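You operate a simulated robot arm through the tools that you are given. There is no shell and no other tool. Be economical: measure what you need, move in short steps, check, and stop when the job is done.

The job below is to be done with a simulated robot arm. You get a single attempt, and the scene is never put back.

Task
Fill the orange barge with grain to the yellow line; shut its hatch.
Fine: push it under the silo, swing the orange chute over the open hold, hold the green FEED lever down; spill none; swing the chute back; the grey barge stays. Where these are worked on the way, their far stop is far enough and under half their travel is too little: orange chute.

Only the result counts: the job must be done as asked and must still hold three seconds after the hand-in. Knocking over, shifting, dropping, spilling or breaking anything else fails it.

Robot
A 6-joint arm with a two-finger parallel gripper on a trunk, on a base that drives. Base frame: it is fixed to the floor where the robot stands at the start and does not move with it; the origin is under the middle of the robot, x ahead of it, y to its left, z up; the surface under the hand at the start is at about z = 0.769. Lengths are in m, angles in rad, forces in N, time in s.
With the tool pointing down near the work surface it reaches from about 0.58 to 0.94 m from the robot's upright axis, wherever it stands. Its first joint turns from -2.601 to 2.601 rad. Places, roughly: green feed lever [0.7, 0.2, 0.8]; grey hatch cover [0.7, 0.1, 0.8]; orange chute [0.9, -0.2, 0.9]; silo [0.9, -0.1, 0.9]. Payload 3.43 kg.
The TCP is the grasp point between the finger pads, 0.034 m short of the fingertips. In the tool frame z runs along the fingers and y along their closing line. The gripper opens to 0.128 m. The fingers are 0.024 m wide and 0.012 m thick; the gripper's body (0.048 by 0.13 m) begins 0.096 m behind the TCP.
Orientation is that of the tool frame in the base frame, as a unit quaternion [x, y, z, w]. With the fingers straight down and closing along the base's y, the tool's x points along the base's -x, its y along +y and its z along -z.

Tools
- The arm moves only by the tool play_rows. Its argument "increments" is a list of rows, each a list of 6 numbers: the shift along the tool's x, y, z in m, then the turn, a rotation vector about the tool's x, y, z in rad. In form: [[x, y, z, ax, ay, az], ...]. A call has 1 to 8 rows; each row shifts and turns the commanded pose from where the row before left it, along the tool's axes as they then stand. "gripper" is the gripper command, from -1 (fully open) to 1 (shut), values between in proportion, set as the call begins (left out, the last holds). A row lasts 0.2 s, in which the tool goes at most 0.05 m and 0.15 rad; a call with a longer step from one row to the next is refused whole, and so is a gripper value outside its range. A pose out of reach is approached as far as the arm can. The call stops where the force on the tool passes 40 N (or 10 N more than at its start, if that is more) or the arm is blocked; 0.2 s more then pass. The fingers move at their own pace (about 0.108 m/s each) and stop on an object; they squeeze with about 35 N. The grip force told is the motor's: it shows also when the fingers shut on nothing. Time passes only in rows, and 0.2 s behind the last, so rows that do not move let the fingers close. It gives the time, the measured TCP pose, the force on the tool (base axes), the opening and the grip force at its end, in the units of the frame above (readings bear some noise), with the torque about the TCP (base axes, N m) and any sound that the robot's microphone picked up, and new pictures: "show" is both (left out), scene, wrist or none.
- Cameras (640 x 400 px; columns grow to the right, rows downward): "scene" is now at [0.0356, 0.1813, 1.6237]; the picture's right is [0.12, -0.99, 0.00], its down [-0.82, -0.10, -0.57] and it looks along [0.56, 0.07, -0.82] (base axes); focal length 274 px, centre (320, 200). "wrist" rides on the gripper at [0.076, -0.011, -0.16] in the tool frame; the picture's right is [0.15, 0.99, 0.00], its down [-0.88, 0.13, -0.46] and it looks along [-0.45, 0.07, 0.89] (tool axes); focal length 234 px, centre (320, 200). There is no depth. A picture from a camera that has moved, and an enlarged one, comes with that camera's place and axes in the base frame and with its lens. The place of the scene camera against the robot may be out by one fixed shift of up to 0.012 m in any direction.
- slide_trunk(by): slides the trunk up (or, below 0, down) by that many m; the arm and the scene camera ride with it, the base frame stays. It gives what a move gives, with no picture.
- steer(legs): drives the robot by 1 to 6 legs, each [ahead, turn to the left] in m and rad, along the robot's own axes; the way and the turn of a leg run together, so that a leg with both is an arc; at most 1.5 m and 3.142 rad a leg. The arm and the cameras ride along, it lands a little off, and it stops where it bumps. It gives what a move gives, and a new picture of the scene camera.
- head_to(pan, tilt): turns the head with the scene camera to pan (to the left, within 2.705 rad either way) and tilt (down, from -0.506 to 1.204), counted from straight ahead of the robot. It gives what a move gives, and a new picture of the scene camera.
- enlarge(camera, box): a new picture of the part [left, top, right, bottom] of that camera's present view, enlarged. It takes no simulated time.
- close_job(): hands the job in; it is judged then, once.

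Work in short steps. Places have to be worked out from the pictures, the camera data and where the tool is seen: move nearer, look again, correct. Check each grasp and each placing, and mend what went wrong. You have 120 turns and 260 pictures in all, those below and enlarged ones among them. Open the gripper and draw the arm clear of the work before you hand the job in, unless the task says otherwise; then end with one line.

The tools are called after "Emit:" by a JSON object that holds its "fn" and its "kwargs". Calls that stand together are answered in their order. play_rows: Moves the arm, as the interface text tells. Its arguments: {"type":"object","properties":{"increments":{"type":"array","items":{"type":"array","items":{"type":"number"}}},"gripper":{"type":"number"},"show":{"type":"string","enum":["both","scene","wrist","none"]}},"required":["increments"]} The other tools are called the same way: slide_trunk (by) slides the trunk up or down; steer (legs) drives the base; head_to (pan, tilt) turns the head that bears the scene camera; enlarge (camera, box) takes an enlarged picture of a part of a camera's view; close_job () hands the job in.

At the start:

```text
t: 0.0
position: [0.7498, -0.3057, 1.1953]
orientation: [0.001, 1.0, 0.0, 0.0]
ft_force: [3.6, -9.8, 0.6]
moment: [1.63, 0.55, 0.83]
opening: 0.128
finger_force: 0.0
trunk travel left (down, up): [-0.65, 0.06]
robot x, y, heading: [0.0047, 0.0058, -0.002]
head pan, tilt: [0.119, 0.969]
```

scene: 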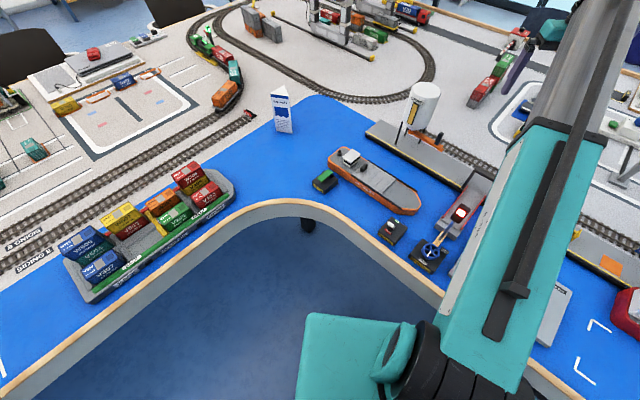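
wrist: 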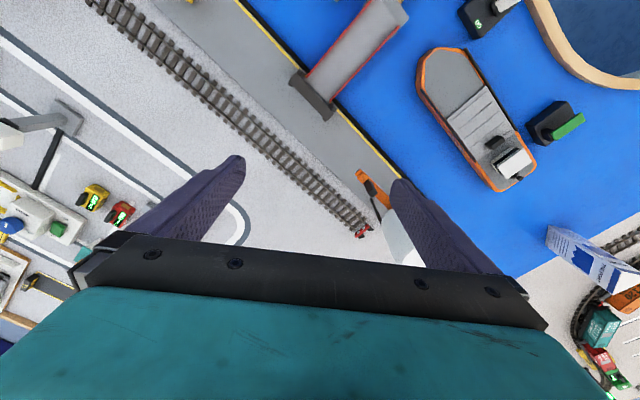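

The scene shows the silo, orange-hulled barge, a green lever box and others. I enlarge to study the details.

Emit:
{"fn": "enlarge", "kwargs": {"camera": "scene", "box": [300, 70, 500, 195]}}

Emit:
{"fn": "enlarge", "kwargs": {"camera": "scene", "box": [300, 150, 500, 275]}}

Emit:
{"fn": "enlarge", "kwargs": {"camera": "wrist", "box": [280, 0, 600, 200]}}

```text
3.20 times, centred on (400, 132) of scene
camera zoom: at [0.0356, 0.1813, 1.6237], right [0.12, -0.99, 0.0], down [-0.82, -0.1, -0.57], along [0.56, 0.07, -0.82], focal length 877 px, centre (64, 416)
```

zoom: 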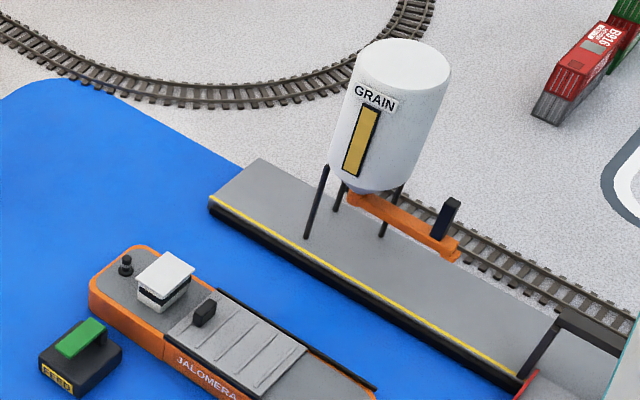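

```text
3.20 times, centred on (400, 212) of scene
camera zoom: at [0.0356, 0.1813, 1.6237], right [0.12, -0.99, 0.0], down [-0.82, -0.1, -0.57], along [0.56, 0.07, -0.82], focal length 877 px, centre (64, 160)
```

zoom: 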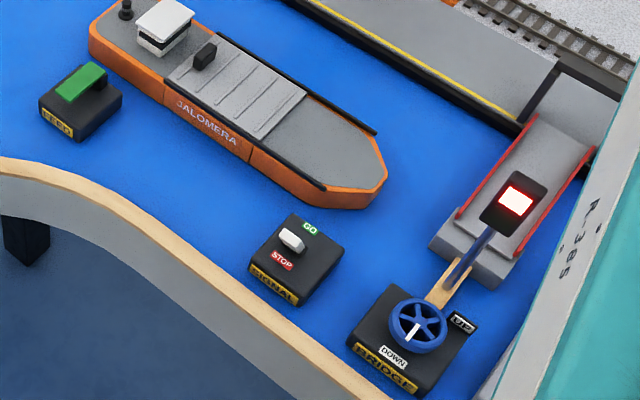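

```text
2.00 times, centred on (440, 100) of wrist
camera zoom: at [0.6732, -0.3167, 1.3551], right [-0.14, 0.99, 0.0], down [0.88, 0.13, 0.46], along [0.45, 0.07, -0.89], focal length 468 px, centre (80, 400)
```

zoom: 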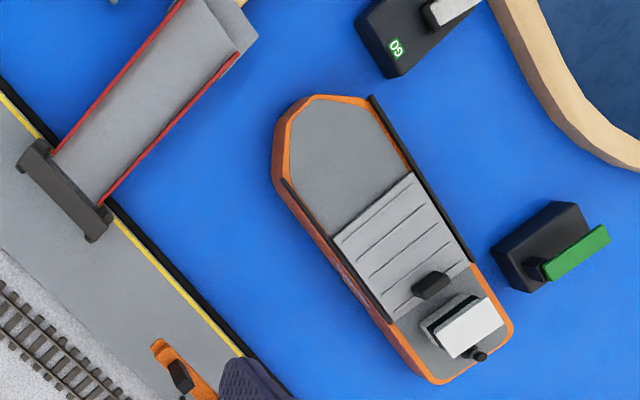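

Let me look right for the grey barge, which may be hidden by the arm.

Emit:
{"fn": "head_to", "kwargs": {"pan": -0.5, "tilt": 0.8}}

Emit:
{"fn": "enlarge", "kwargs": {"camera": "wrist", "box": [220, 0, 640, 262]}}

```text
t: 1.0
position: [0.749, -0.3061, 1.1947]
orientation: [0.003, 1.0, -0.001, 0.0]
ft_force: [2.6, -6.6, 0.3]
moment: [1.06, 0.28, 0.56]
opening: 0.128
finger_force: 0.0
trunk travel left (down, up): [-0.65, 0.06]
robot x, y, heading: [0.0005, 0.0071, -0.002]
head pan, tilt: [-0.499, 0.799]
camera scene: at [0.0354, 0.1343, 1.6366], right [-0.48, -0.88, 0.0], down [-0.63, 0.34, -0.7], along [0.61, -0.33, -0.72], focal length 274 px, centre (320, 200)
```

scene: 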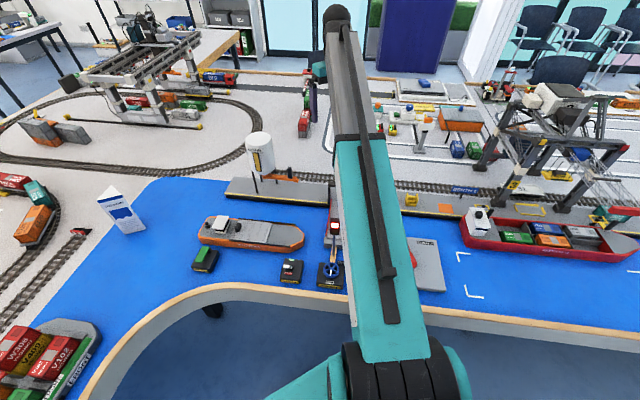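

```text
1.52 times, centred on (430, 131) of wrist
camera zoom: at [0.6732, -0.3167, 1.3551], right [-0.14, 0.99, 0.0], down [0.88, 0.13, 0.46], along [0.45, 0.07, -0.89], focal length 357 px, centre (152, 305)
```

zoom: 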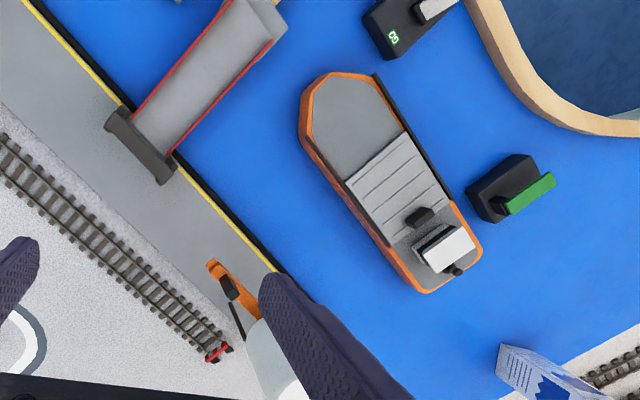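

The chute lies along the quay, the barge ~0.2 m off. I bring the hand toward above the barge, water side, for a closer wrist view.

Emit:
{"fn": "play_rows", "kwargs": {"increments": [[0.018, 0.044, 0, 0, 0, 0], [0.018, 0.044, 0, 0, 0, 0], [0.018, 0.044, 0, 0, 0, 0], [0.018, 0.044, 0, 0, 0, 0], [0.018, 0.044, 0, 0, 0, 0], [0.018, 0.044, 0, 0, 0, 0], [0.018, 0.044, 0, 0, 0, 0], [0.018, 0.044, 0, 0, 0, 0]], "show": "none"}}

Emit:
{"fn": "play_rows", "kwargs": {"increments": [[0, 0.02, 0.01, 0, 0, 0.122], [0, 0.02, 0.01, 0, 0, 0.122], [0, 0, 0.01, 0, 0, 0.122], [0, 0, 0.01, 0, 0, 0.122], [0, 0, 0.01, 0, 0, 0.122]], "show": "wrist"}}

Emit:
{"fn": "head_to", "kwargs": {"pan": 0.0, "tilt": 0.8}}

```text
t: 1.3
position: [0.7433, -0.2894, 1.1966]
orientation: [-0.006, 1.0, -0.003, 0.002]
ft_force: [1.1, -12.5, 1.3]
moment: [2.18, 0.34, 1.16]
opening: 0.1277
finger_force: 0.1
trunk travel left (down, up): [-0.65, 0.06]
robot x, y, heading: [-0.0011, 0.0093, 0.005]
head pan, tilt: [-0.499, 0.799]
stopped in row 1: the force on the tool passed its limit at 64 N (the readings are from after the stop); the commanded pose is now the measured one
```

```text
t: 1.6
position: [0.7438, -0.287, 1.1942]
orientation: [-0.004, 1.0, -0.006, 0.003]
ft_force: [2.7, -11.8, 0.8]
moment: [2.22, 0.45, 1.1]
opening: 0.1279
finger_force: 0.0
trunk travel left (down, up): [-0.65, 0.06]
robot x, y, heading: [-0.0037, 0.0038, 0.001]
head pan, tilt: [-0.499, 0.799]
stopped in row 1: the force on the tool passed its limit at 84 N (the readings are from after the stop); the commanded pose is now the measured one
camera wrist: at [0.6668, -0.298, 1.3542], right [-0.16, 0.99, -0.01], down [0.88, 0.14, 0.46], along [0.45, 0.06, -0.89], focal length 234 px, centre (320, 200)
```

wrist: 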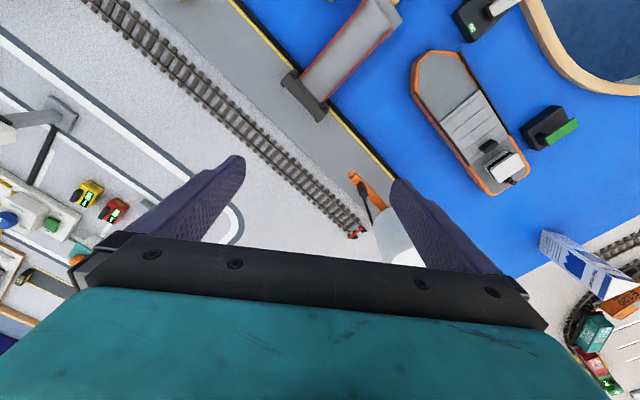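

```text
t: 2.5
position: [0.7437, -0.2885, 1.1945]
orientation: [-0.004, 1.0, -0.004, 0.001]
ft_force: [7.8, -23.9, 0.8]
moment: [4.28, 1.38, 2.2]
opening: 0.1282
finger_force: 0.0
trunk travel left (down, up): [-0.65, 0.06]
robot x, y, heading: [0.0026, 0.003, 0.006]
head pan, tilt: [0.0, 0.799]
camera scene: at [0.0452, 0.1727, 1.6366], right [0.0, -1.0, 0.0], down [-0.72, 0.0, -0.7], along [0.7, 0.0, -0.72], focal length 274 px, centre (320, 200)
```

scene: 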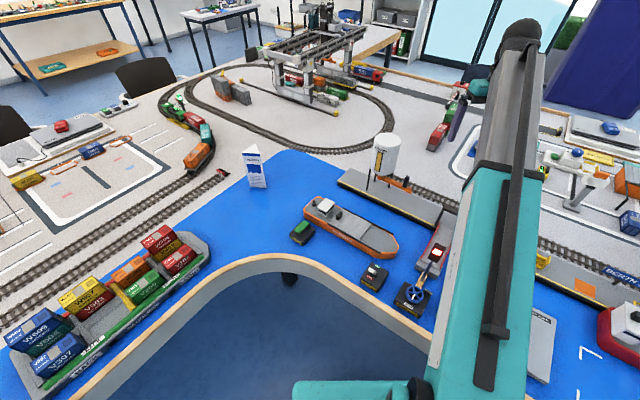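

Something resists the +y motion, with the force acting ~0.18 above the TCP. I check what's next to the wrist.

Emit:
{"fn": "enlarge", "kwargs": {"camera": "scene", "box": [400, 0, 600, 200]}}

```text
2.00 times, centred on (500, 100) of scene
camera zoom: at [0.0452, 0.1727, 1.6366], right [0.0, -1.0, 0.0], down [-0.72, 0.0, -0.7], along [0.7, 0.0, -0.72], focal length 548 px, centre (-40, 400)
```

zoom: 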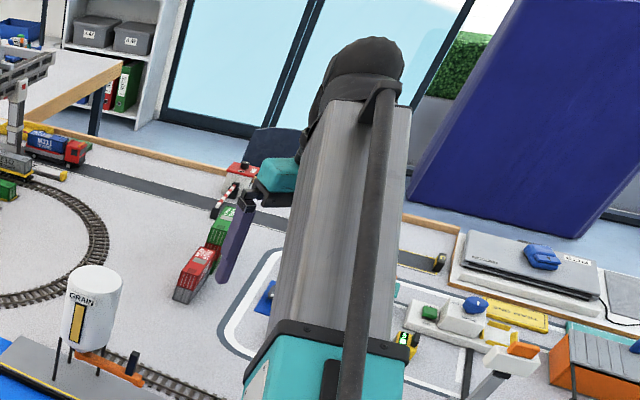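

Perhaps the force is inertial or a stiff joint; I test with still rows, then a small gentle move.

Emit:
{"fn": "play_rows", "kwargs": {"increments": [[0, 0, 0, 0, 0, 0], [0, 0, 0, 0, 0, 0], [0, 0, 0, 0, 0, 0], [0, 0, 0, 0, 0, 0]], "show": "none"}}

Emit:
{"fn": "play_rows", "kwargs": {"increments": [[0, 0, -0.01, 0, 0, 0], [0, 0, -0.01, 0, 0, 0], [0, 0, -0.01, 0, 0, 0]], "show": "none"}}

Emit:
{"fn": "play_rows", "kwargs": {"increments": [[0.005, 0.01, 0, 0, 0, 0], [0.005, 0.01, 0, 0, 0, 0], [0.005, 0.01, 0, 0, 0, 0]], "show": "none"}}

```text
t: 3.5
position: [0.7434, -0.2879, 1.1934]
orientation: [-0.005, 1.0, -0.004, 0.001]
ft_force: [7.5, -25.7, 1.6]
moment: [4.41, 1.48, 2.26]
opening: 0.1279
finger_force: 0.0
trunk travel left (down, up): [-0.65, 0.06]
robot x, y, heading: [-0.0012, 0.0059, 0.002]
head pan, tilt: [0.0, 0.799]
```

```text
t: 3.9
position: [0.7441, -0.2875, 1.2023]
orientation: [-0.008, 1.0, -0.005, 0.005]
ft_force: [0.4, -9.1, 1.5]
moment: [1.52, 0.19, 0.8]
opening: 0.1281
finger_force: 0.0
trunk travel left (down, up): [-0.65, 0.06]
robot x, y, heading: [-0.002, 0.0064, 0.006]
head pan, tilt: [0.0, 0.799]
stopped in row 1: the force on the tool passed its limit at 44 N (the readings are from after the stop); the commanded pose is now the measured one
```

```text
t: 4.4
position: [0.7401, -0.2789, 1.202]
orientation: [-0.012, 1.0, -0.005, 0.006]
ft_force: [1.2, -11.5, 1.3]
moment: [2.1, 0.35, 1.11]
opening: 0.1281
finger_force: 0.0
trunk travel left (down, up): [-0.65, 0.06]
robot x, y, heading: [0.0026, 0.002, 0.002]
head pan, tilt: [0.0, 0.799]
stopped in row 2: the force on the tool passed its limit at 47 N (the readings are from after the stop); the commanded pose is now the measured one
```

The contact is real and steady, pushing the tool toward -y; I back off toward -y to see whether it is freed.

Emit:
{"fn": "play_rows", "kwargs": {"increments": [[0, -0.01, 0, 0, 0, 0], [0, -0.01, 0, 0, 0, 0], [0, -0.01, 0, 0, 0, 0], [0, -0.01, 0, 0, 0, 0], [0, -0.01, 0, 0, 0, 0]], "show": "both"}}

```text
t: 5.6
position: [0.7403, -0.3278, 1.2014]
orientation: [-0.01, 1.0, -0.006, 0.007]
ft_force: [0.5, 0.0, -0.5]
moment: [0.03, -0.02, -0.02]
opening: 0.1281
finger_force: 0.0
trunk travel left (down, up): [-0.65, 0.06]
robot x, y, heading: [0.0018, 0.0045, 0.003]
head pan, tilt: [0.0, 0.799]
camera scene: at [0.0452, 0.1727, 1.6366], right [0.0, -1.0, 0.0], down [-0.72, 0.0, -0.7], along [0.7, 0.0, -0.72], focal length 274 px, centre (320, 200)
camera wrist: at [0.663, -0.3388, 1.3616], right [-0.17, 0.99, -0.01], down [0.87, 0.15, 0.46], along [0.46, 0.07, -0.89], focal length 234 px, centre (320, 200)
```

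scene: 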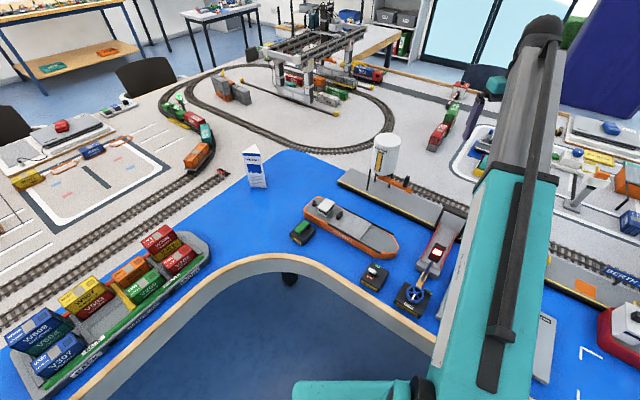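
wrist: 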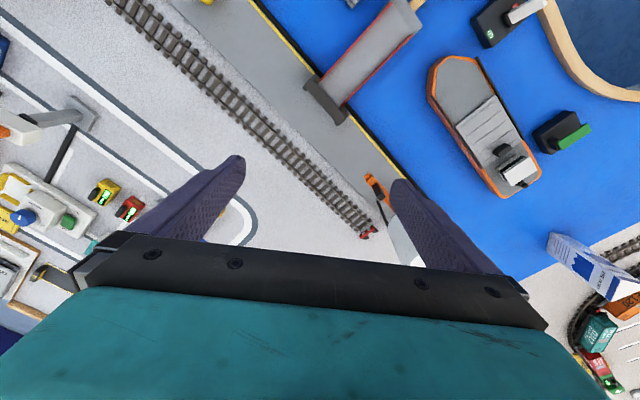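

Freed. It fits the wrist camera touching the forearm (self-contact) when the tool turns relative to it; with the hand lower, the forearm slopes away. I lower first, away from the contact.

Emit:
{"fn": "play_rows", "kwargs": {"increments": [[0, -0.005, 0.03, 0, 0, 0], [0, 0, 0.03, 0, 0, 0], [0, 0, 0.03, 0, 0, 0], [0, 0, 0.03, 0, 0, 0], [0, 0, 0.03, 0, 0, 0], [0, 0, 0.03, 0, 0, 0], [0, 0, 0.01, 0, 0, 0]], "show": "none"}}

Emit:
{"fn": "play_rows", "kwargs": {"increments": [[0.007, 0.02, 0, 0, 0, 0], [0.007, 0.02, 0, 0, 0, 0], [0.007, 0.02, 0, 0, 0, 0], [0.007, 0.02, 0, 0, 0, 0], [0.007, 0.02, 0, 0, 0, 0], [0.007, 0.02, 0, 0, 0, 0]], "show": "both"}}

```text
t: 7.2
position: [0.7414, -0.3363, 1.0118]
orientation: [-0.01, 1.0, -0.006, 0.007]
ft_force: [0.3, -0.4, -0.8]
moment: [-0.05, 0.0, 0.02]
opening: 0.1278
finger_force: 0.1
trunk travel left (down, up): [-0.65, 0.06]
robot x, y, heading: [0.0004, -0.0008, 0.007]
head pan, tilt: [0.0, 0.799]
```

```text
t: 8.6
position: [0.6977, -0.214, 1.0122]
orientation: [-0.01, 1.0, -0.007, 0.006]
ft_force: [-0.6, -0.3, 0.2]
moment: [0.04, -0.05, -0.03]
opening: 0.128
finger_force: 0.1
trunk travel left (down, up): [-0.65, 0.06]
robot x, y, heading: [0.0005, 0.0062, 0.002]
head pan, tilt: [0.0, 0.799]
camera scene: at [0.0451, 0.1731, 1.6366], right [0.0, -1.0, 0.0], down [-0.72, 0.0, -0.7], along [0.7, 0.0, -0.72], focal length 274 px, centre (320, 200)
camera wrist: at [0.6204, -0.2268, 1.1704], right [-0.17, 0.99, -0.01], down [0.87, 0.15, 0.46], along [0.46, 0.07, -0.89], focal length 234 px, centre (320, 200)
```

scene: 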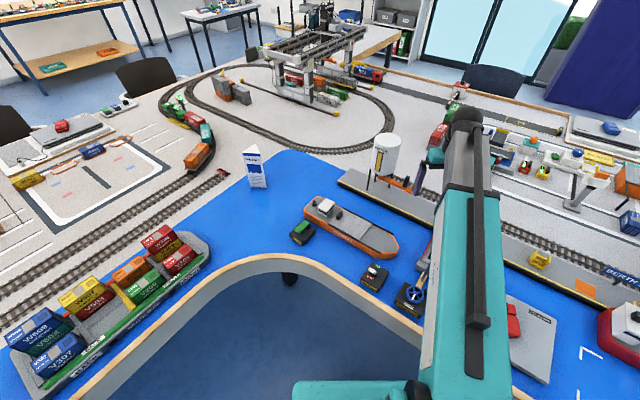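
wrist: 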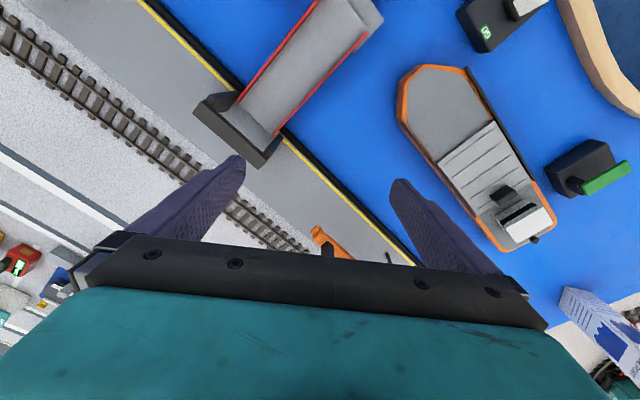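

Free. Continue toward the water side of the barge.

Emit:
{"fn": "play_rows", "kwargs": {"increments": [[0.009, 0.035, 0, 0, 0, 0], [0.009, 0.035, 0, 0, 0, 0], [0.009, 0.035, 0, 0, 0, 0], [0.009, 0.035, 0, 0, 0, 0], [0.009, 0.035, 0, 0, 0, 0], [0.009, 0.035, 0, 0, 0, 0], [0.009, 0.035, 0, 0, 0, 0], [0.009, 0.035, 0, 0, 0, 0]], "show": "none"}}

Emit:
{"fn": "play_rows", "kwargs": {"increments": [[0, 0, 0, 0, 0, 0.122], [0, 0, 0, 0, 0, 0.122], [0, 0, 0, 0, 0, 0.122], [0, 0, 0, 0, 0, 0.122], [0, 0, 0, 0, 0, 0.122]], "show": "both"}}

```text
t: 10.4
position: [0.6201, 0.0625, 1.0068]
orientation: [-0.01, 1.0, -0.006, 0.006]
ft_force: [1.0, 0.3, 1.3]
moment: [-0.01, -0.02, -0.01]
opening: 0.128
finger_force: 0.1
trunk travel left (down, up): [-0.65, 0.06]
robot x, y, heading: [0.0041, 0.0027, -0.0]
head pan, tilt: [0.0, 0.799]
```

```text
t: 11.6
position: [0.6198, 0.063, 1.0062]
orientation: [0.291, 0.957, -0.004, 0.006]
ft_force: [0.5, 0.5, 0.3]
moment: [0.0, -0.01, 0.01]
opening: 0.1278
finger_force: 0.1
trunk travel left (down, up): [-0.65, 0.06]
robot x, y, heading: [0.0039, 0.0051, -0.003]
head pan, tilt: [0.0, 0.799]
camera scene: at [0.0451, 0.1729, 1.6366], right [0.0, -1.0, 0.0], down [-0.72, 0.0, -0.7], along [0.7, 0.0, -0.72], focal length 274 px, centre (320, 200)
camera wrist: at [0.5491, 0.0974, 1.1653], right [0.43, 0.9, -0.01], down [0.8, -0.38, 0.47], along [0.42, -0.21, -0.88], focal length 234 px, centre (320, 200)
```

scene: 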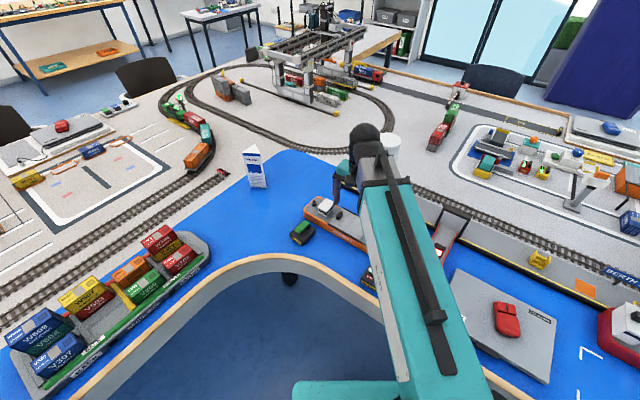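
wrist: 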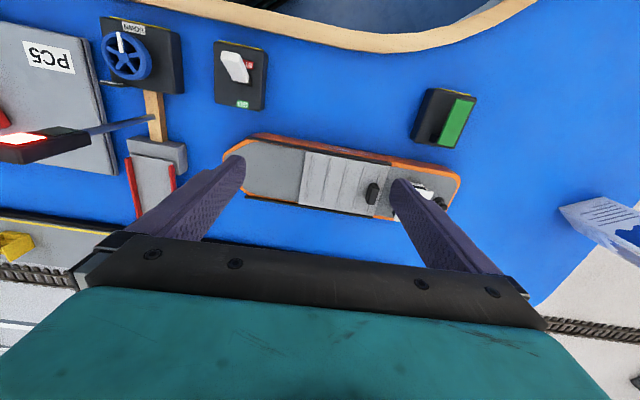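

Good view now. Enlarge to measure barge pose.

Emit:
{"fn": "enlarge", "kwargs": {"camera": "wrist", "box": [200, 80, 500, 268]}}

Emit:
{"fn": "enlarge", "kwargs": {"camera": "wrist", "box": [0, 0, 300, 188]}}

```text
2.13 times, centred on (350, 174) of wrist
camera zoom: at [0.5491, 0.0974, 1.1653], right [0.43, 0.9, -0.01], down [0.8, -0.38, 0.47], along [0.42, -0.21, -0.88], focal length 498 px, centre (256, 255)
```

zoom: 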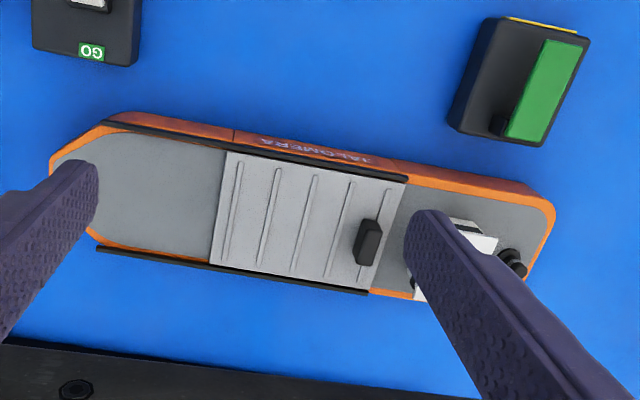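

```text
2.13 times, centred on (150, 94) of wrist
camera zoom: at [0.5491, 0.0974, 1.1653], right [0.43, 0.9, -0.01], down [0.8, -0.38, 0.47], along [0.42, -0.21, -0.88], focal length 498 px, centre (682, 426)
```

zoom: 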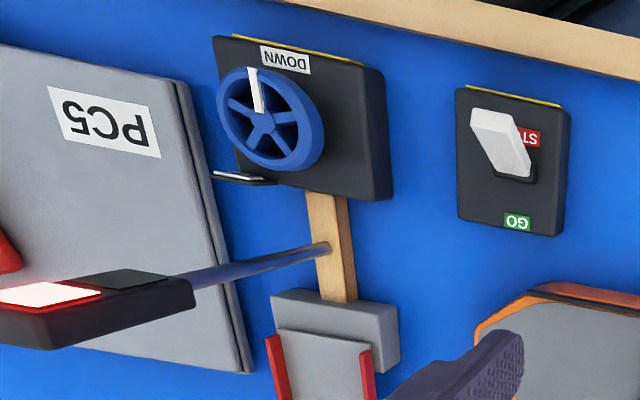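

The barge is parallel to the quay (~54.5°), the cover slides toward the bow. The handle is long across the barge, so I turn the tool 90° to straddle it lengthwise.

Emit:
{"fn": "play_rows", "kwargs": {"increments": [[0, 0, 0, 0, 0, 0.145], [0, 0, 0, 0, 0, 0.145], [0, 0, 0, 0, 0, 0.145], [0, 0, 0, 0, 0, 0.145], [0, 0, 0, 0, 0, 0.145], [0, 0, 0, 0, 0, 0.145], [0, 0, 0, 0, 0, 0.145], [0, 0, 0, 0, 0, 0.145]], "show": "none"}}

Emit:
{"fn": "play_rows", "kwargs": {"increments": [[0, 0, 0, 0, 0, 0.147], [0, 0, 0, 0, 0, 0.147], [0, 0, 0, 0, 0, 0.146]], "show": "both"}}

```text
t: 13.4
position: [0.6202, 0.0625, 1.0068]
orientation: [0.768, 0.64, 0.002, 0.009]
ft_force: [-0.1, -0.8, 0.0]
moment: [0.03, 0.01, -0.03]
opening: 0.1279
finger_force: 0.0
trunk travel left (down, up): [-0.65, 0.06]
robot x, y, heading: [0.0029, 0.0056, -0.0]
head pan, tilt: [0.0, 0.799]
```

```text
t: 14.2
position: [0.6205, 0.062, 1.0073]
orientation: [0.889, 0.457, 0.002, 0.008]
ft_force: [-0.5, -0.8, -0.2]
moment: [-0.03, -0.01, -0.01]
opening: 0.128
finger_force: 0.0
trunk travel left (down, up): [-0.65, 0.06]
robot x, y, heading: [-0.0008, 0.0058, 0.002]
head pan, tilt: [0.0, 0.799]
camera scene: at [0.0451, 0.1729, 1.6366], right [0.0, -1.0, 0.0], down [-0.72, 0.0, -0.7], along [0.7, 0.0, -0.72], focal length 274 px, centre (320, 200)
camera wrist: at [0.6535, 0.1329, 1.166], right [0.89, -0.46, 0.02], down [-0.41, -0.79, 0.46], along [-0.2, -0.42, -0.89], focal length 234 px, centre (320, 200)
```

scene: 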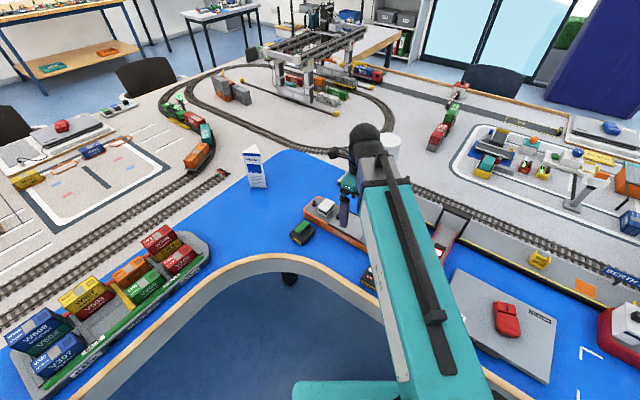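
wrist: 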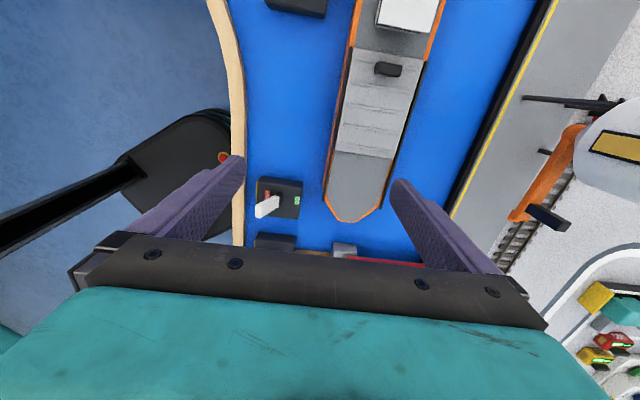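

Handle at about (.731,.105). Move above it at z≈0.96 and look.

Emit:
{"fn": "play_rows", "kwargs": {"increments": [[0.025, 0.0163, 0.01, 0, 0, 0], [0.025, 0.0163, 0.01, 0, 0, 0], [0.025, 0.0163, 0.01, 0, 0, 0], [0.025, 0.0163, 0.015, 0, 0, 0]], "show": "both"}}

Emit:
{"fn": "enlarge", "kwargs": {"camera": "wrist", "box": [220, 60, 480, 222]}}

Emit:
{"fn": "enlarge", "kwargs": {"camera": "scene", "box": [280, 120, 440, 280]}}

```text
t: 15.2
position: [0.7331, 0.1059, 0.9612]
orientation: [0.889, 0.459, 0.002, 0.007]
ft_force: [-0.4, 1.3, -0.5]
moment: [0.0, 0.0, 0.0]
opening: 0.128
finger_force: 0.1
trunk travel left (down, up): [-0.65, 0.06]
robot x, y, heading: [0.0009, 0.0043, 0.0]
head pan, tilt: [0.0, 0.799]
camera scene: at [0.0456, 0.173, 1.6366], right [0.0, -1.0, 0.0], down [-0.72, 0.0, -0.7], along [0.7, 0.0, -0.72], focal length 274 px, centre (320, 200)
camera wrist: at [0.7653, 0.1764, 1.1212], right [0.89, -0.45, 0.01], down [-0.41, -0.79, 0.46], along [-0.2, -0.42, -0.89], focal length 234 px, centre (320, 200)
```

scene: 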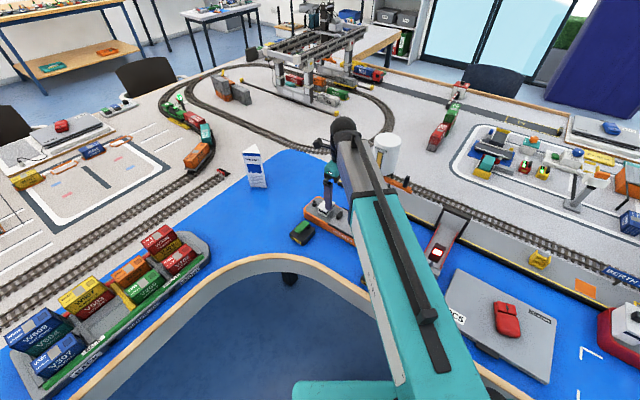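
wrist: 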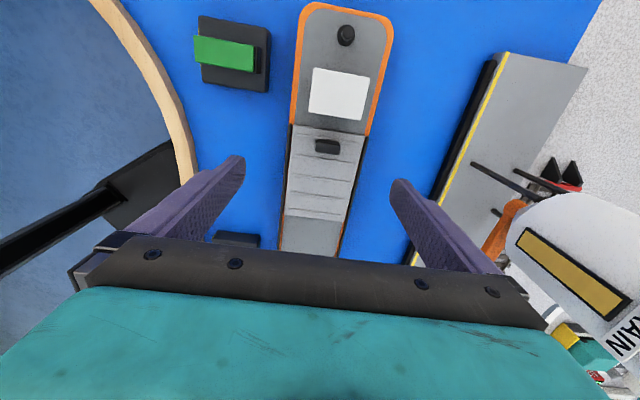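

```text
2.46 times, centred on (350, 141) of wrist
camera zoom: at [0.7653, 0.1764, 1.1212], right [0.89, -0.45, 0.01], down [-0.41, -0.79, 0.46], along [-0.2, -0.42, -0.89], focal length 576 px, centre (246, 345)
```

zoom: 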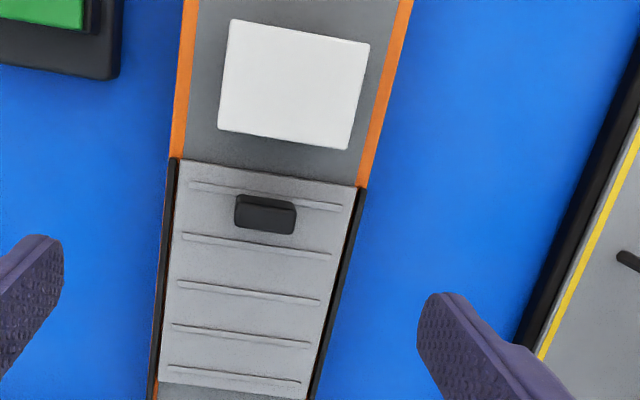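

```text
2.50 times, centred on (360, 200) of scene
camera zoom: at [0.0456, 0.173, 1.6366], right [0.0, -1.0, 0.0], down [-0.72, 0.0, -0.7], along [0.7, 0.0, -0.72], focal length 685 px, centre (220, 200)
```

zoom: 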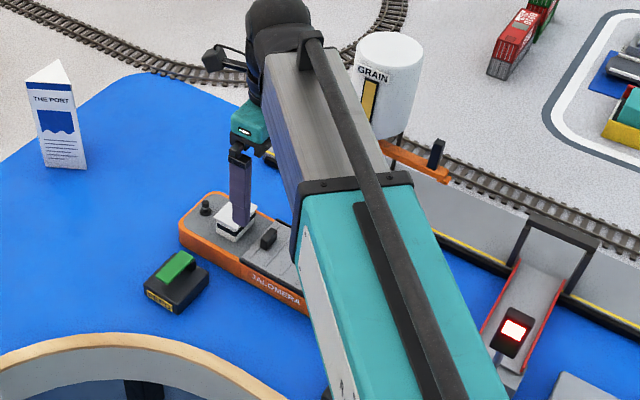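

Handle is ~0.010 off along tool y. I shift, narrow the opening to ~0.064 and descend to z≈0.87.

Emit:
{"fn": "play_rows", "kwargs": {"increments": [[0, 0.01, 0.01, 0, 0, 0], [0, 0, 0.03, 0, 0, 0], [0, 0, 0.03, 0, 0, 0], [0, 0, 0.02, 0, 0, 0]], "gripper": 0.0, "show": "wrist"}}

Emit:
{"fn": "enlarge", "kwargs": {"camera": "wrist", "box": [220, 100, 480, 262]}}

```text
t: 16.2
position: [0.7396, 0.1003, 0.8713]
orientation: [0.889, 0.458, 0.002, 0.007]
ft_force: [0.5, 0.2, -1.1]
moment: [0.0, -0.02, -0.01]
opening: 0.0638
finger_force: 0.0
trunk travel left (down, up): [-0.65, 0.06]
robot x, y, heading: [-0.0017, 0.0052, 0.001]
head pan, tilt: [0.0, 0.799]
camera wrist: at [0.7743, 0.17, 1.032], right [0.89, -0.45, 0.02], down [-0.41, -0.79, 0.46], along [-0.2, -0.42, -0.89], focal length 234 px, centre (320, 200)
```

wrist: 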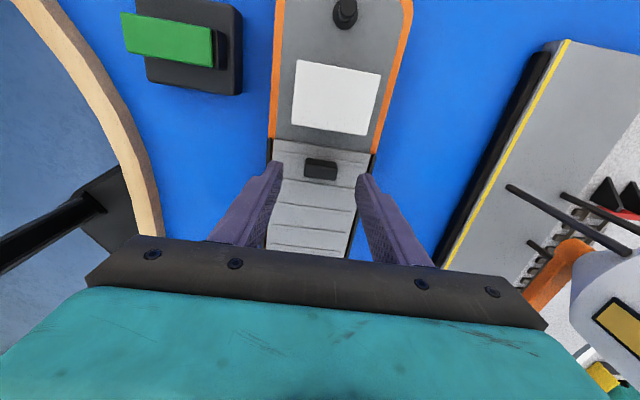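

```text
2.46 times, centred on (350, 181) of wrist
camera zoom: at [0.7743, 0.17, 1.032], right [0.89, -0.45, 0.02], down [-0.41, -0.79, 0.46], along [-0.2, -0.42, -0.89], focal length 576 px, centre (246, 247)
```

zoom: 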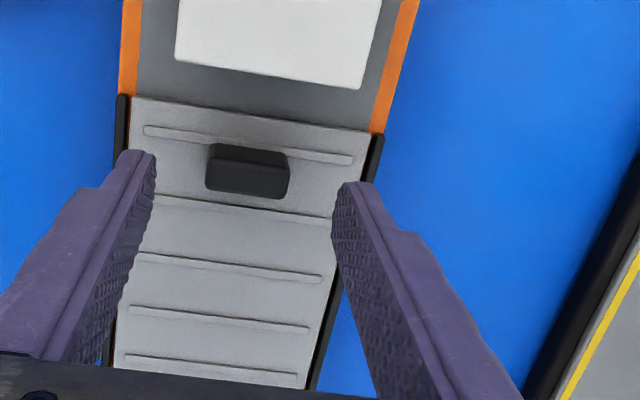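

Aligned. Descend gently by 0.022 and close on the handle.

Emit:
{"fn": "play_rows", "kwargs": {"increments": [[0.002, 0, 0.008, 0, 0, 0], [0, 0, 0.007, 0, 0, 0], [0, 0, 0.005, 0, 0, 0]], "show": "none"}}

Emit:
{"fn": "play_rows", "kwargs": {"increments": [[0, 0, 0, 0, 0, 0], [0, 0, 0, 0, 0, 0], [0, 0, 0, 0, 0, 0]], "gripper": 1.0, "show": "wrist"}}

```text
t: 17.0
position: [0.7425, 0.1014, 0.8519]
orientation: [0.889, 0.458, 0.003, 0.006]
ft_force: [0.1, -0.7, 0.0]
moment: [0.02, 0.01, -0.03]
opening: 0.064
finger_force: 0.0
trunk travel left (down, up): [-0.65, 0.06]
robot x, y, heading: [-0.0, 0.0037, -0.001]
head pan, tilt: [0.0, 0.799]
```

```text
t: 17.8
position: [0.7434, 0.0996, 0.8528]
orientation: [0.888, 0.459, 0.004, 0.008]
ft_force: [1.3, -0.9, -0.7]
moment: [0.14, 0.12, -0.23]
opening: 0.0309
finger_force: 34.9
trunk travel left (down, up): [-0.65, 0.06]
robot x, y, heading: [0.0022, 0.0065, -0.001]
head pan, tilt: [0.0, 0.799]
camera wrist: at [0.7756, 0.1707, 1.0119], right [0.89, -0.45, 0.02], down [-0.41, -0.79, 0.46], along [-0.2, -0.42, -0.89], focal length 234 px, centre (320, 200)
```

wrist: 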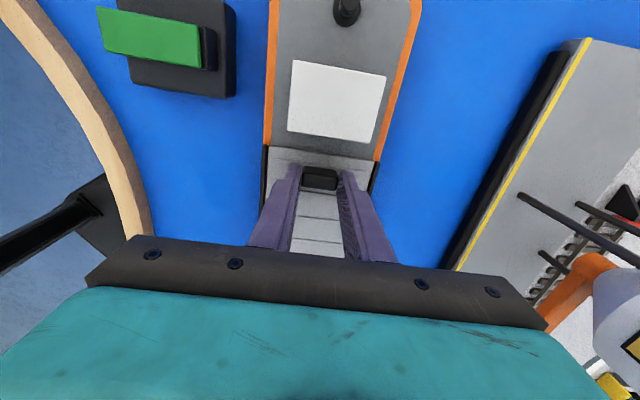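

Handle held (0.031). Slide the cover toward the bow (-tool x), checking.

Emit:
{"fn": "play_rows", "kwargs": {"increments": [[-0.01, 0, 0, 0, 0, 0], [-0.01, 0, 0, 0, 0, 0], [-0.01, 0, 0, 0, 0, 0], [-0.01, 0, 0, 0, 0, 0]], "show": "wrist"}}

```text
t: 18.8
position: [0.7198, 0.0666, 0.8532]
orientation: [0.889, 0.459, 0.002, 0.008]
ft_force: [-1.8, 0.5, -0.7]
moment: [0.4, -0.07, 0.16]
opening: 0.031
finger_force: 34.5
trunk travel left (down, up): [-0.65, 0.06]
robot x, y, heading: [0.0011, 0.0073, 0.001]
head pan, tilt: [0.0, 0.799]
camera wrist: at [0.7524, 0.1375, 1.0119], right [0.89, -0.45, 0.01], down [-0.41, -0.79, 0.46], along [-0.2, -0.42, -0.89], focal length 234 px, centre (320, 200)
```

wrist: 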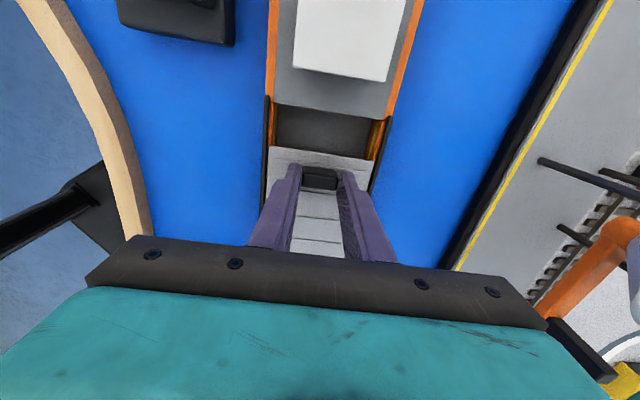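

The hatch opens and the barge stays put. I continue to its stop.

Emit:
{"fn": "play_rows", "kwargs": {"increments": [[-0.01, 0, 0, 0, 0, 0], [-0.01, 0, 0, 0, 0, 0], [-0.01, 0, 0, 0, 0, 0], [-0.01, 0, 0, 0, 0, 0], [-0.01, 0, 0, 0, 0, 0]], "show": "wrist"}}

Emit:
{"fn": "enlarge", "kwargs": {"camera": "wrist", "box": [220, 0, 480, 162]}}

```text
t: 20.0
position: [0.6909, 0.0268, 0.8529]
orientation: [0.889, 0.458, 0.003, 0.008]
ft_force: [-0.7, -0.2, 0.1]
moment: [0.01, 0.08, -0.11]
opening: 0.031
finger_force: 35.1
trunk travel left (down, up): [-0.65, 0.06]
robot x, y, heading: [0.0022, 0.0025, 0.003]
head pan, tilt: [0.0, 0.799]
camera wrist: at [0.7238, 0.0972, 1.012], right [0.89, -0.45, 0.02], down [-0.41, -0.79, 0.46], along [-0.2, -0.42, -0.89], focal length 234 px, centre (320, 200)
```

wrist: 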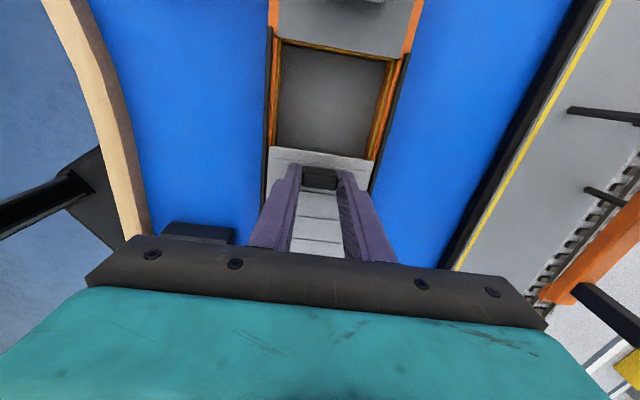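

```text
2.46 times, centred on (350, 81) of wrist
camera zoom: at [0.7238, 0.0972, 1.012], right [0.89, -0.45, 0.02], down [-0.41, -0.79, 0.46], along [-0.2, -0.42, -0.89], focal length 576 px, centre (246, 493)
```

zoom: 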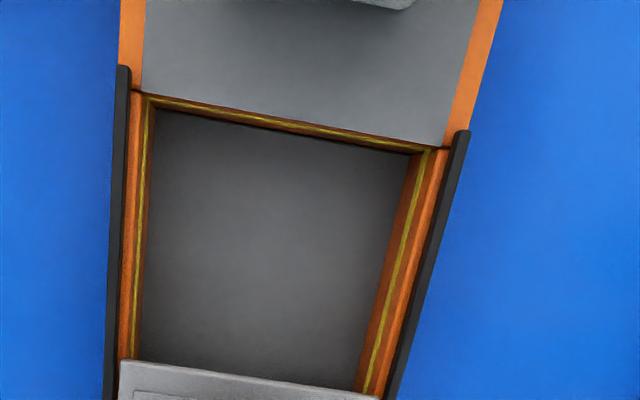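

Yellow line inside the hold is visible. Keep opening to its end.

Emit:
{"fn": "play_rows", "kwargs": {"increments": [[-0.01, 0, 0, 0, 0, 0], [-0.01, 0, 0, 0, 0, 0], [-0.01, 0, 0, 0, 0, 0]], "show": "wrist"}}

```text
t: 20.8
position: [0.6731, 0.0021, 0.8531]
orientation: [0.889, 0.458, 0.002, 0.008]
ft_force: [0.7, -0.1, 0.2]
moment: [-0.1, 0.16, -0.13]
opening: 0.0309
finger_force: 34.9
trunk travel left (down, up): [-0.65, 0.06]
robot x, y, heading: [0.0004, 0.0035, -0.003]
head pan, tilt: [0.0, 0.799]
camera wrist: at [0.7058, 0.0722, 1.0122], right [0.89, -0.45, 0.02], down [-0.41, -0.79, 0.46], along [-0.2, -0.42, -0.89], focal length 234 px, centre (320, 200)
```

wrist: 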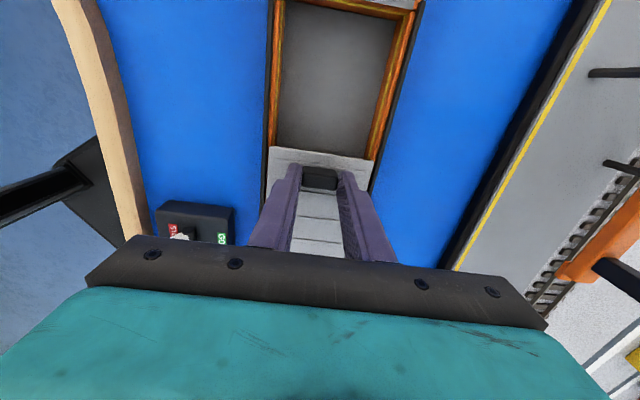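

Emit:
{"fn": "play_rows", "kwargs": {"increments": [[-0.007, 0, 0, 0, 0, 0], [-0.007, 0, 0, 0, 0, 0], [-0.006, 0, 0, 0, 0, 0]], "show": "wrist"}}

```text
t: 21.6
position: [0.661, -0.0132, 0.8513]
orientation: [0.889, 0.458, 0.002, 0.008]
ft_force: [0.3, 0.0, -0.3]
moment: [0.1, 0.09, -0.09]
opening: 0.0311
finger_force: 35.5
trunk travel left (down, up): [-0.65, 0.06]
robot x, y, heading: [0.0043, 0.0061, 0.002]
head pan, tilt: [0.0, 0.799]
camera wrist: at [0.6942, 0.0565, 1.0123], right [0.89, -0.45, 0.02], down [-0.41, -0.79, 0.46], along [-0.2, -0.42, -0.89], focal length 234 px, centre (320, 200)
```

wrist: 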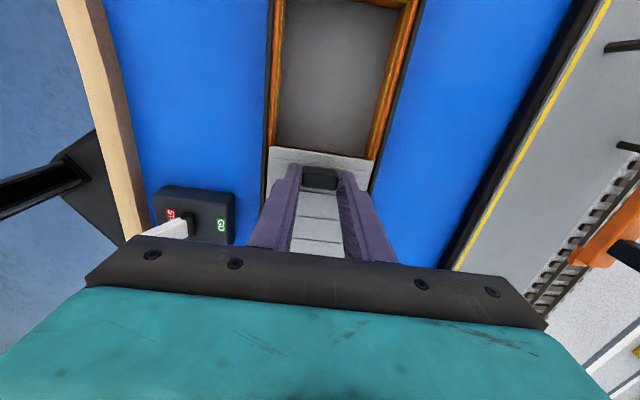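

The cover has reached its stop (the barge begins to follow). Release, lift, and turn the tool back 90°.

Emit:
{"fn": "play_rows", "kwargs": {"increments": [[0, 0, 0, 0, 0, 0], [0, 0, 0, 0, 0, 0], [0, 0, -0.03, 0, 0, 0], [0, 0, -0.04, 0, 0, 0], [0, 0, -0.04, 0, 0, 0]], "gripper": 0.0, "show": "wrist"}}

Emit:
{"fn": "play_rows", "kwargs": {"increments": [[0, 0, 0, 0, 0, -0.145], [0, 0, 0, 0, 0, -0.145], [0, 0, 0, 0, 0, -0.145], [0, 0, 0, 0, 0, -0.145], [0, 0, 0, 0, 0, -0.145], [0, 0, 0, 0, 0, -0.145], [0, 0, 0, 0, 0, -0.145], [0, 0, 0, 0, 0, -0.145]], "show": "none"}}

Emit:
{"fn": "play_rows", "kwargs": {"increments": [[0, 0, 0, 0, 0, -0.14], [0, 0, 0, 0, 0, -0.14], [0, 0, 0, 0, 0, -0.14], [0.03, 0, 0, 0, 0, 0], [0.03, 0, 0, 0, 0, 0]], "gripper": -1.0, "show": "both"}}

```text
t: 22.8
position: [0.6578, -0.0121, 0.9634]
orientation: [0.889, 0.458, 0.003, 0.007]
ft_force: [1.3, 1.1, 0.5]
moment: [-0.03, 0.03, -0.01]
opening: 0.0639
finger_force: 0.0
trunk travel left (down, up): [-0.65, 0.06]
robot x, y, heading: [0.0023, 0.0027, 0.004]
head pan, tilt: [0.0, 0.799]
camera wrist: at [0.6918, 0.0577, 1.1228], right [0.89, -0.45, 0.02], down [-0.41, -0.79, 0.46], along [-0.2, -0.42, -0.89], focal length 234 px, centre (320, 200)
```

wrist: 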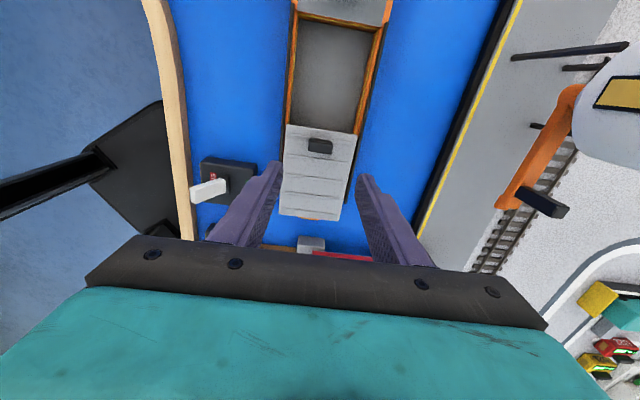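

```text
t: 24.6
position: [0.6593, -0.0124, 0.9622]
orientation: [0.491, 0.871, -0.002, 0.007]
ft_force: [0.0, 0.2, 0.0]
moment: [-0.02, -0.02, 0.03]
opening: 0.064
finger_force: 0.1
trunk travel left (down, up): [-0.65, 0.06]
robot x, y, heading: [0.003, 0.0028, 0.004]
head pan, tilt: [0.0, 0.799]
```

```text
t: 25.8
position: [0.6094, 0.0216, 0.9633]
orientation: [0.299, 0.954, -0.004, 0.008]
ft_force: [-0.2, -0.2, 0.4]
moment: [0.02, -0.03, 0.0]
opening: 0.1278
finger_force: 0.0
trunk travel left (down, up): [-0.65, 0.06]
robot x, y, heading: [0.0022, 0.0085, -0.001]
head pan, tilt: [0.0, 0.799]
camera scene: at [0.0448, 0.1731, 1.6366], right [0.0, -1.0, 0.0], down [-0.72, 0.0, -0.7], along [0.7, 0.0, -0.72], focal length 274 px, centre (320, 200)
camera wrist: at [0.5393, 0.0583, 1.121], right [0.44, 0.9, 0.0], down [0.79, -0.39, 0.47], along [0.42, -0.21, -0.88], focal length 234 px, centre (320, 200)
```

scene: 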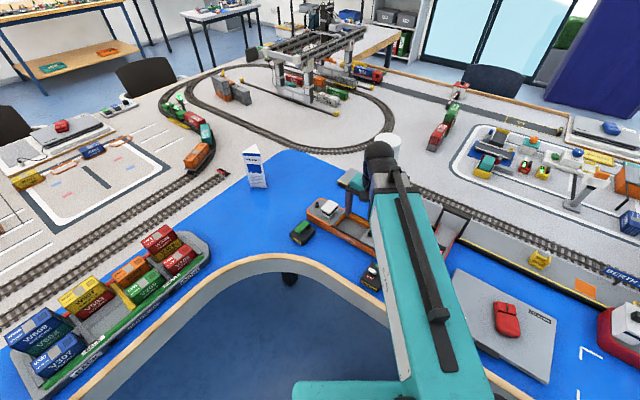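
wrist: 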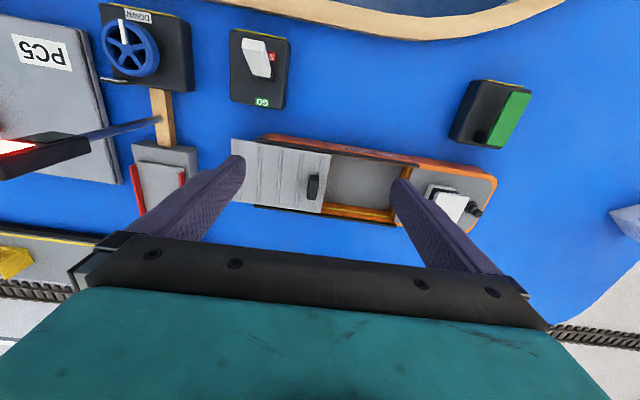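

Hold is open ~0.117 m and lined up roughly with the silo. Move to the water side of the hull and descend with the fingers spread along it.

Emit:
{"fn": "play_rows", "kwargs": {"increments": [[0.022, 0.024, 0, 0, 0, 0], [0.022, 0.024, 0, 0, 0, 0], [0.021, 0.024, 0, 0, 0, 0], [0, 0, 0.04, 0, 0, 0], [0, 0, 0.03, 0, 0, 0]], "show": "both"}}

```text
t: 27.0
position: [0.5984, 0.1172, 0.8918]
orientation: [0.3, 0.954, -0.004, 0.008]
ft_force: [0.1, 0.5, 0.3]
moment: [0.01, 0.02, -0.02]
opening: 0.128
finger_force: 0.0
trunk travel left (down, up): [-0.65, 0.06]
robot x, y, heading: [0.0021, 0.005, 0.005]
head pan, tilt: [0.0, 0.799]
camera scene: at [0.0453, 0.1727, 1.6367], right [0.0, -1.0, 0.0], down [-0.72, 0.0, -0.7], along [0.7, 0.0, -0.72], focal length 274 px, centre (320, 200)
camera wrist: at [0.5287, 0.1532, 1.0497], right [0.45, 0.9, 0.0], down [0.79, -0.39, 0.47], along [0.42, -0.21, -0.88], focal length 234 px, centre (320, 200)
```

scene: 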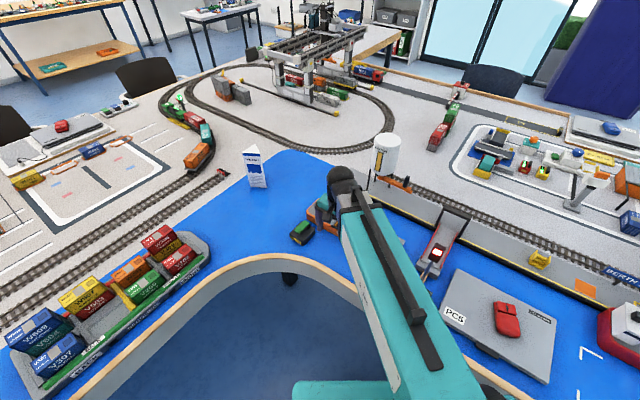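
wrist: 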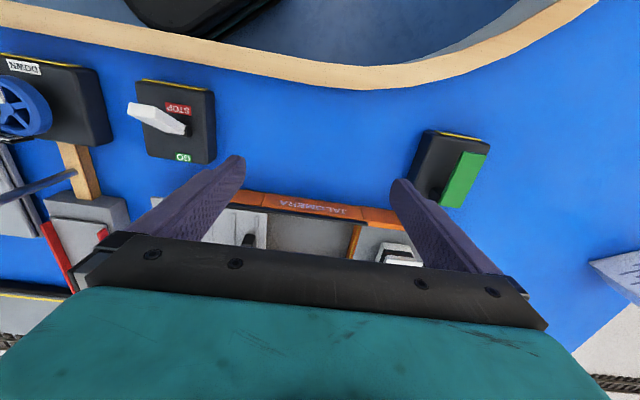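

Fingertips will land between the control boxes and the hull. Descend to z≈0.818.

Emit:
{"fn": "play_rows", "kwargs": {"increments": [[0, 0, 0.025, 0, 0, 0], [0, 0, 0.025, 0, 0, 0], [0, 0, 0.014, 0, 0, 0], [0, 0, 0.01, 0, 0, 0]], "show": "wrist"}}

```text
t: 28.0
position: [0.5998, 0.117, 0.8166]
orientation: [0.3, 0.954, -0.003, 0.007]
ft_force: [-0.5, 0.0, -0.2]
moment: [-0.01, 0.03, 0.0]
opening: 0.1278
finger_force: 0.1
trunk travel left (down, up): [-0.65, 0.06]
robot x, y, heading: [-0.0005, 0.005, 0.001]
head pan, tilt: [0.0, 0.799]
camera wrist: at [0.5294, 0.1523, 0.9752], right [0.45, 0.9, 0.0], down [0.79, -0.39, 0.47], along [0.42, -0.21, -0.88], focal length 234 px, centre (320, 200)
```

wrist: 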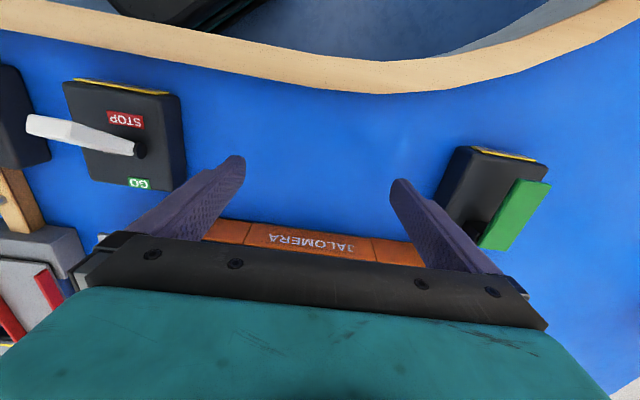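

Push along -tool x slowly.

Emit:
{"fn": "play_rows", "kwargs": {"increments": [[-0.012, 0, 0, 0, 0, 0], [-0.012, 0, 0, 0, 0, 0], [-0.012, 0, 0, 0, 0, 0], [-0.012, 0, 0, 0, 0, 0], [-0.012, 0, 0, 0, 0, 0]], "show": "both"}}

```text
t: 29.2
position: [0.6488, 0.0816, 0.8169]
orientation: [0.3, 0.954, -0.004, 0.007]
ft_force: [-3.4, 1.4, -0.3]
moment: [0.03, 0.08, -0.16]
opening: 0.1279
finger_force: 0.0
trunk travel left (down, up): [-0.65, 0.06]
robot x, y, heading: [-0.0039, 0.0045, -0.001]
head pan, tilt: [0.0, 0.799]
camera scene: at [0.0448, 0.173, 1.6366], right [0.0, -1.0, 0.0], down [-0.72, 0.0, -0.7], along [0.7, 0.0, -0.72], focal length 274 px, centre (320, 200)
camera wrist: at [0.5786, 0.118, 0.9763], right [0.45, 0.9, 0.0], down [0.79, -0.39, 0.47], along [0.42, -0.21, -0.88], focal length 234 px, centre (320, 200)
```

scene: 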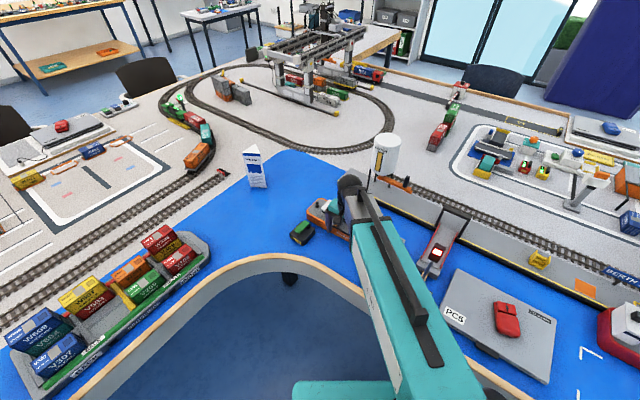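
wrist: 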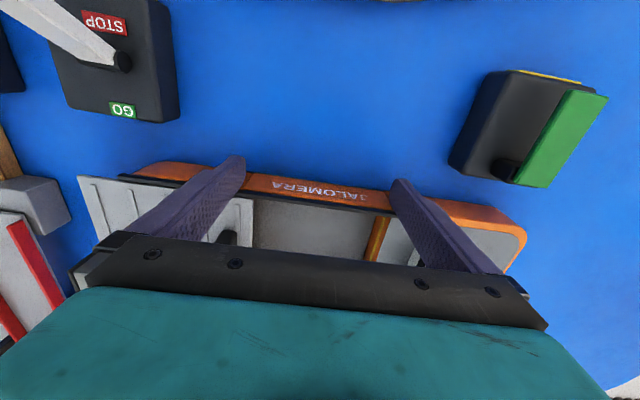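

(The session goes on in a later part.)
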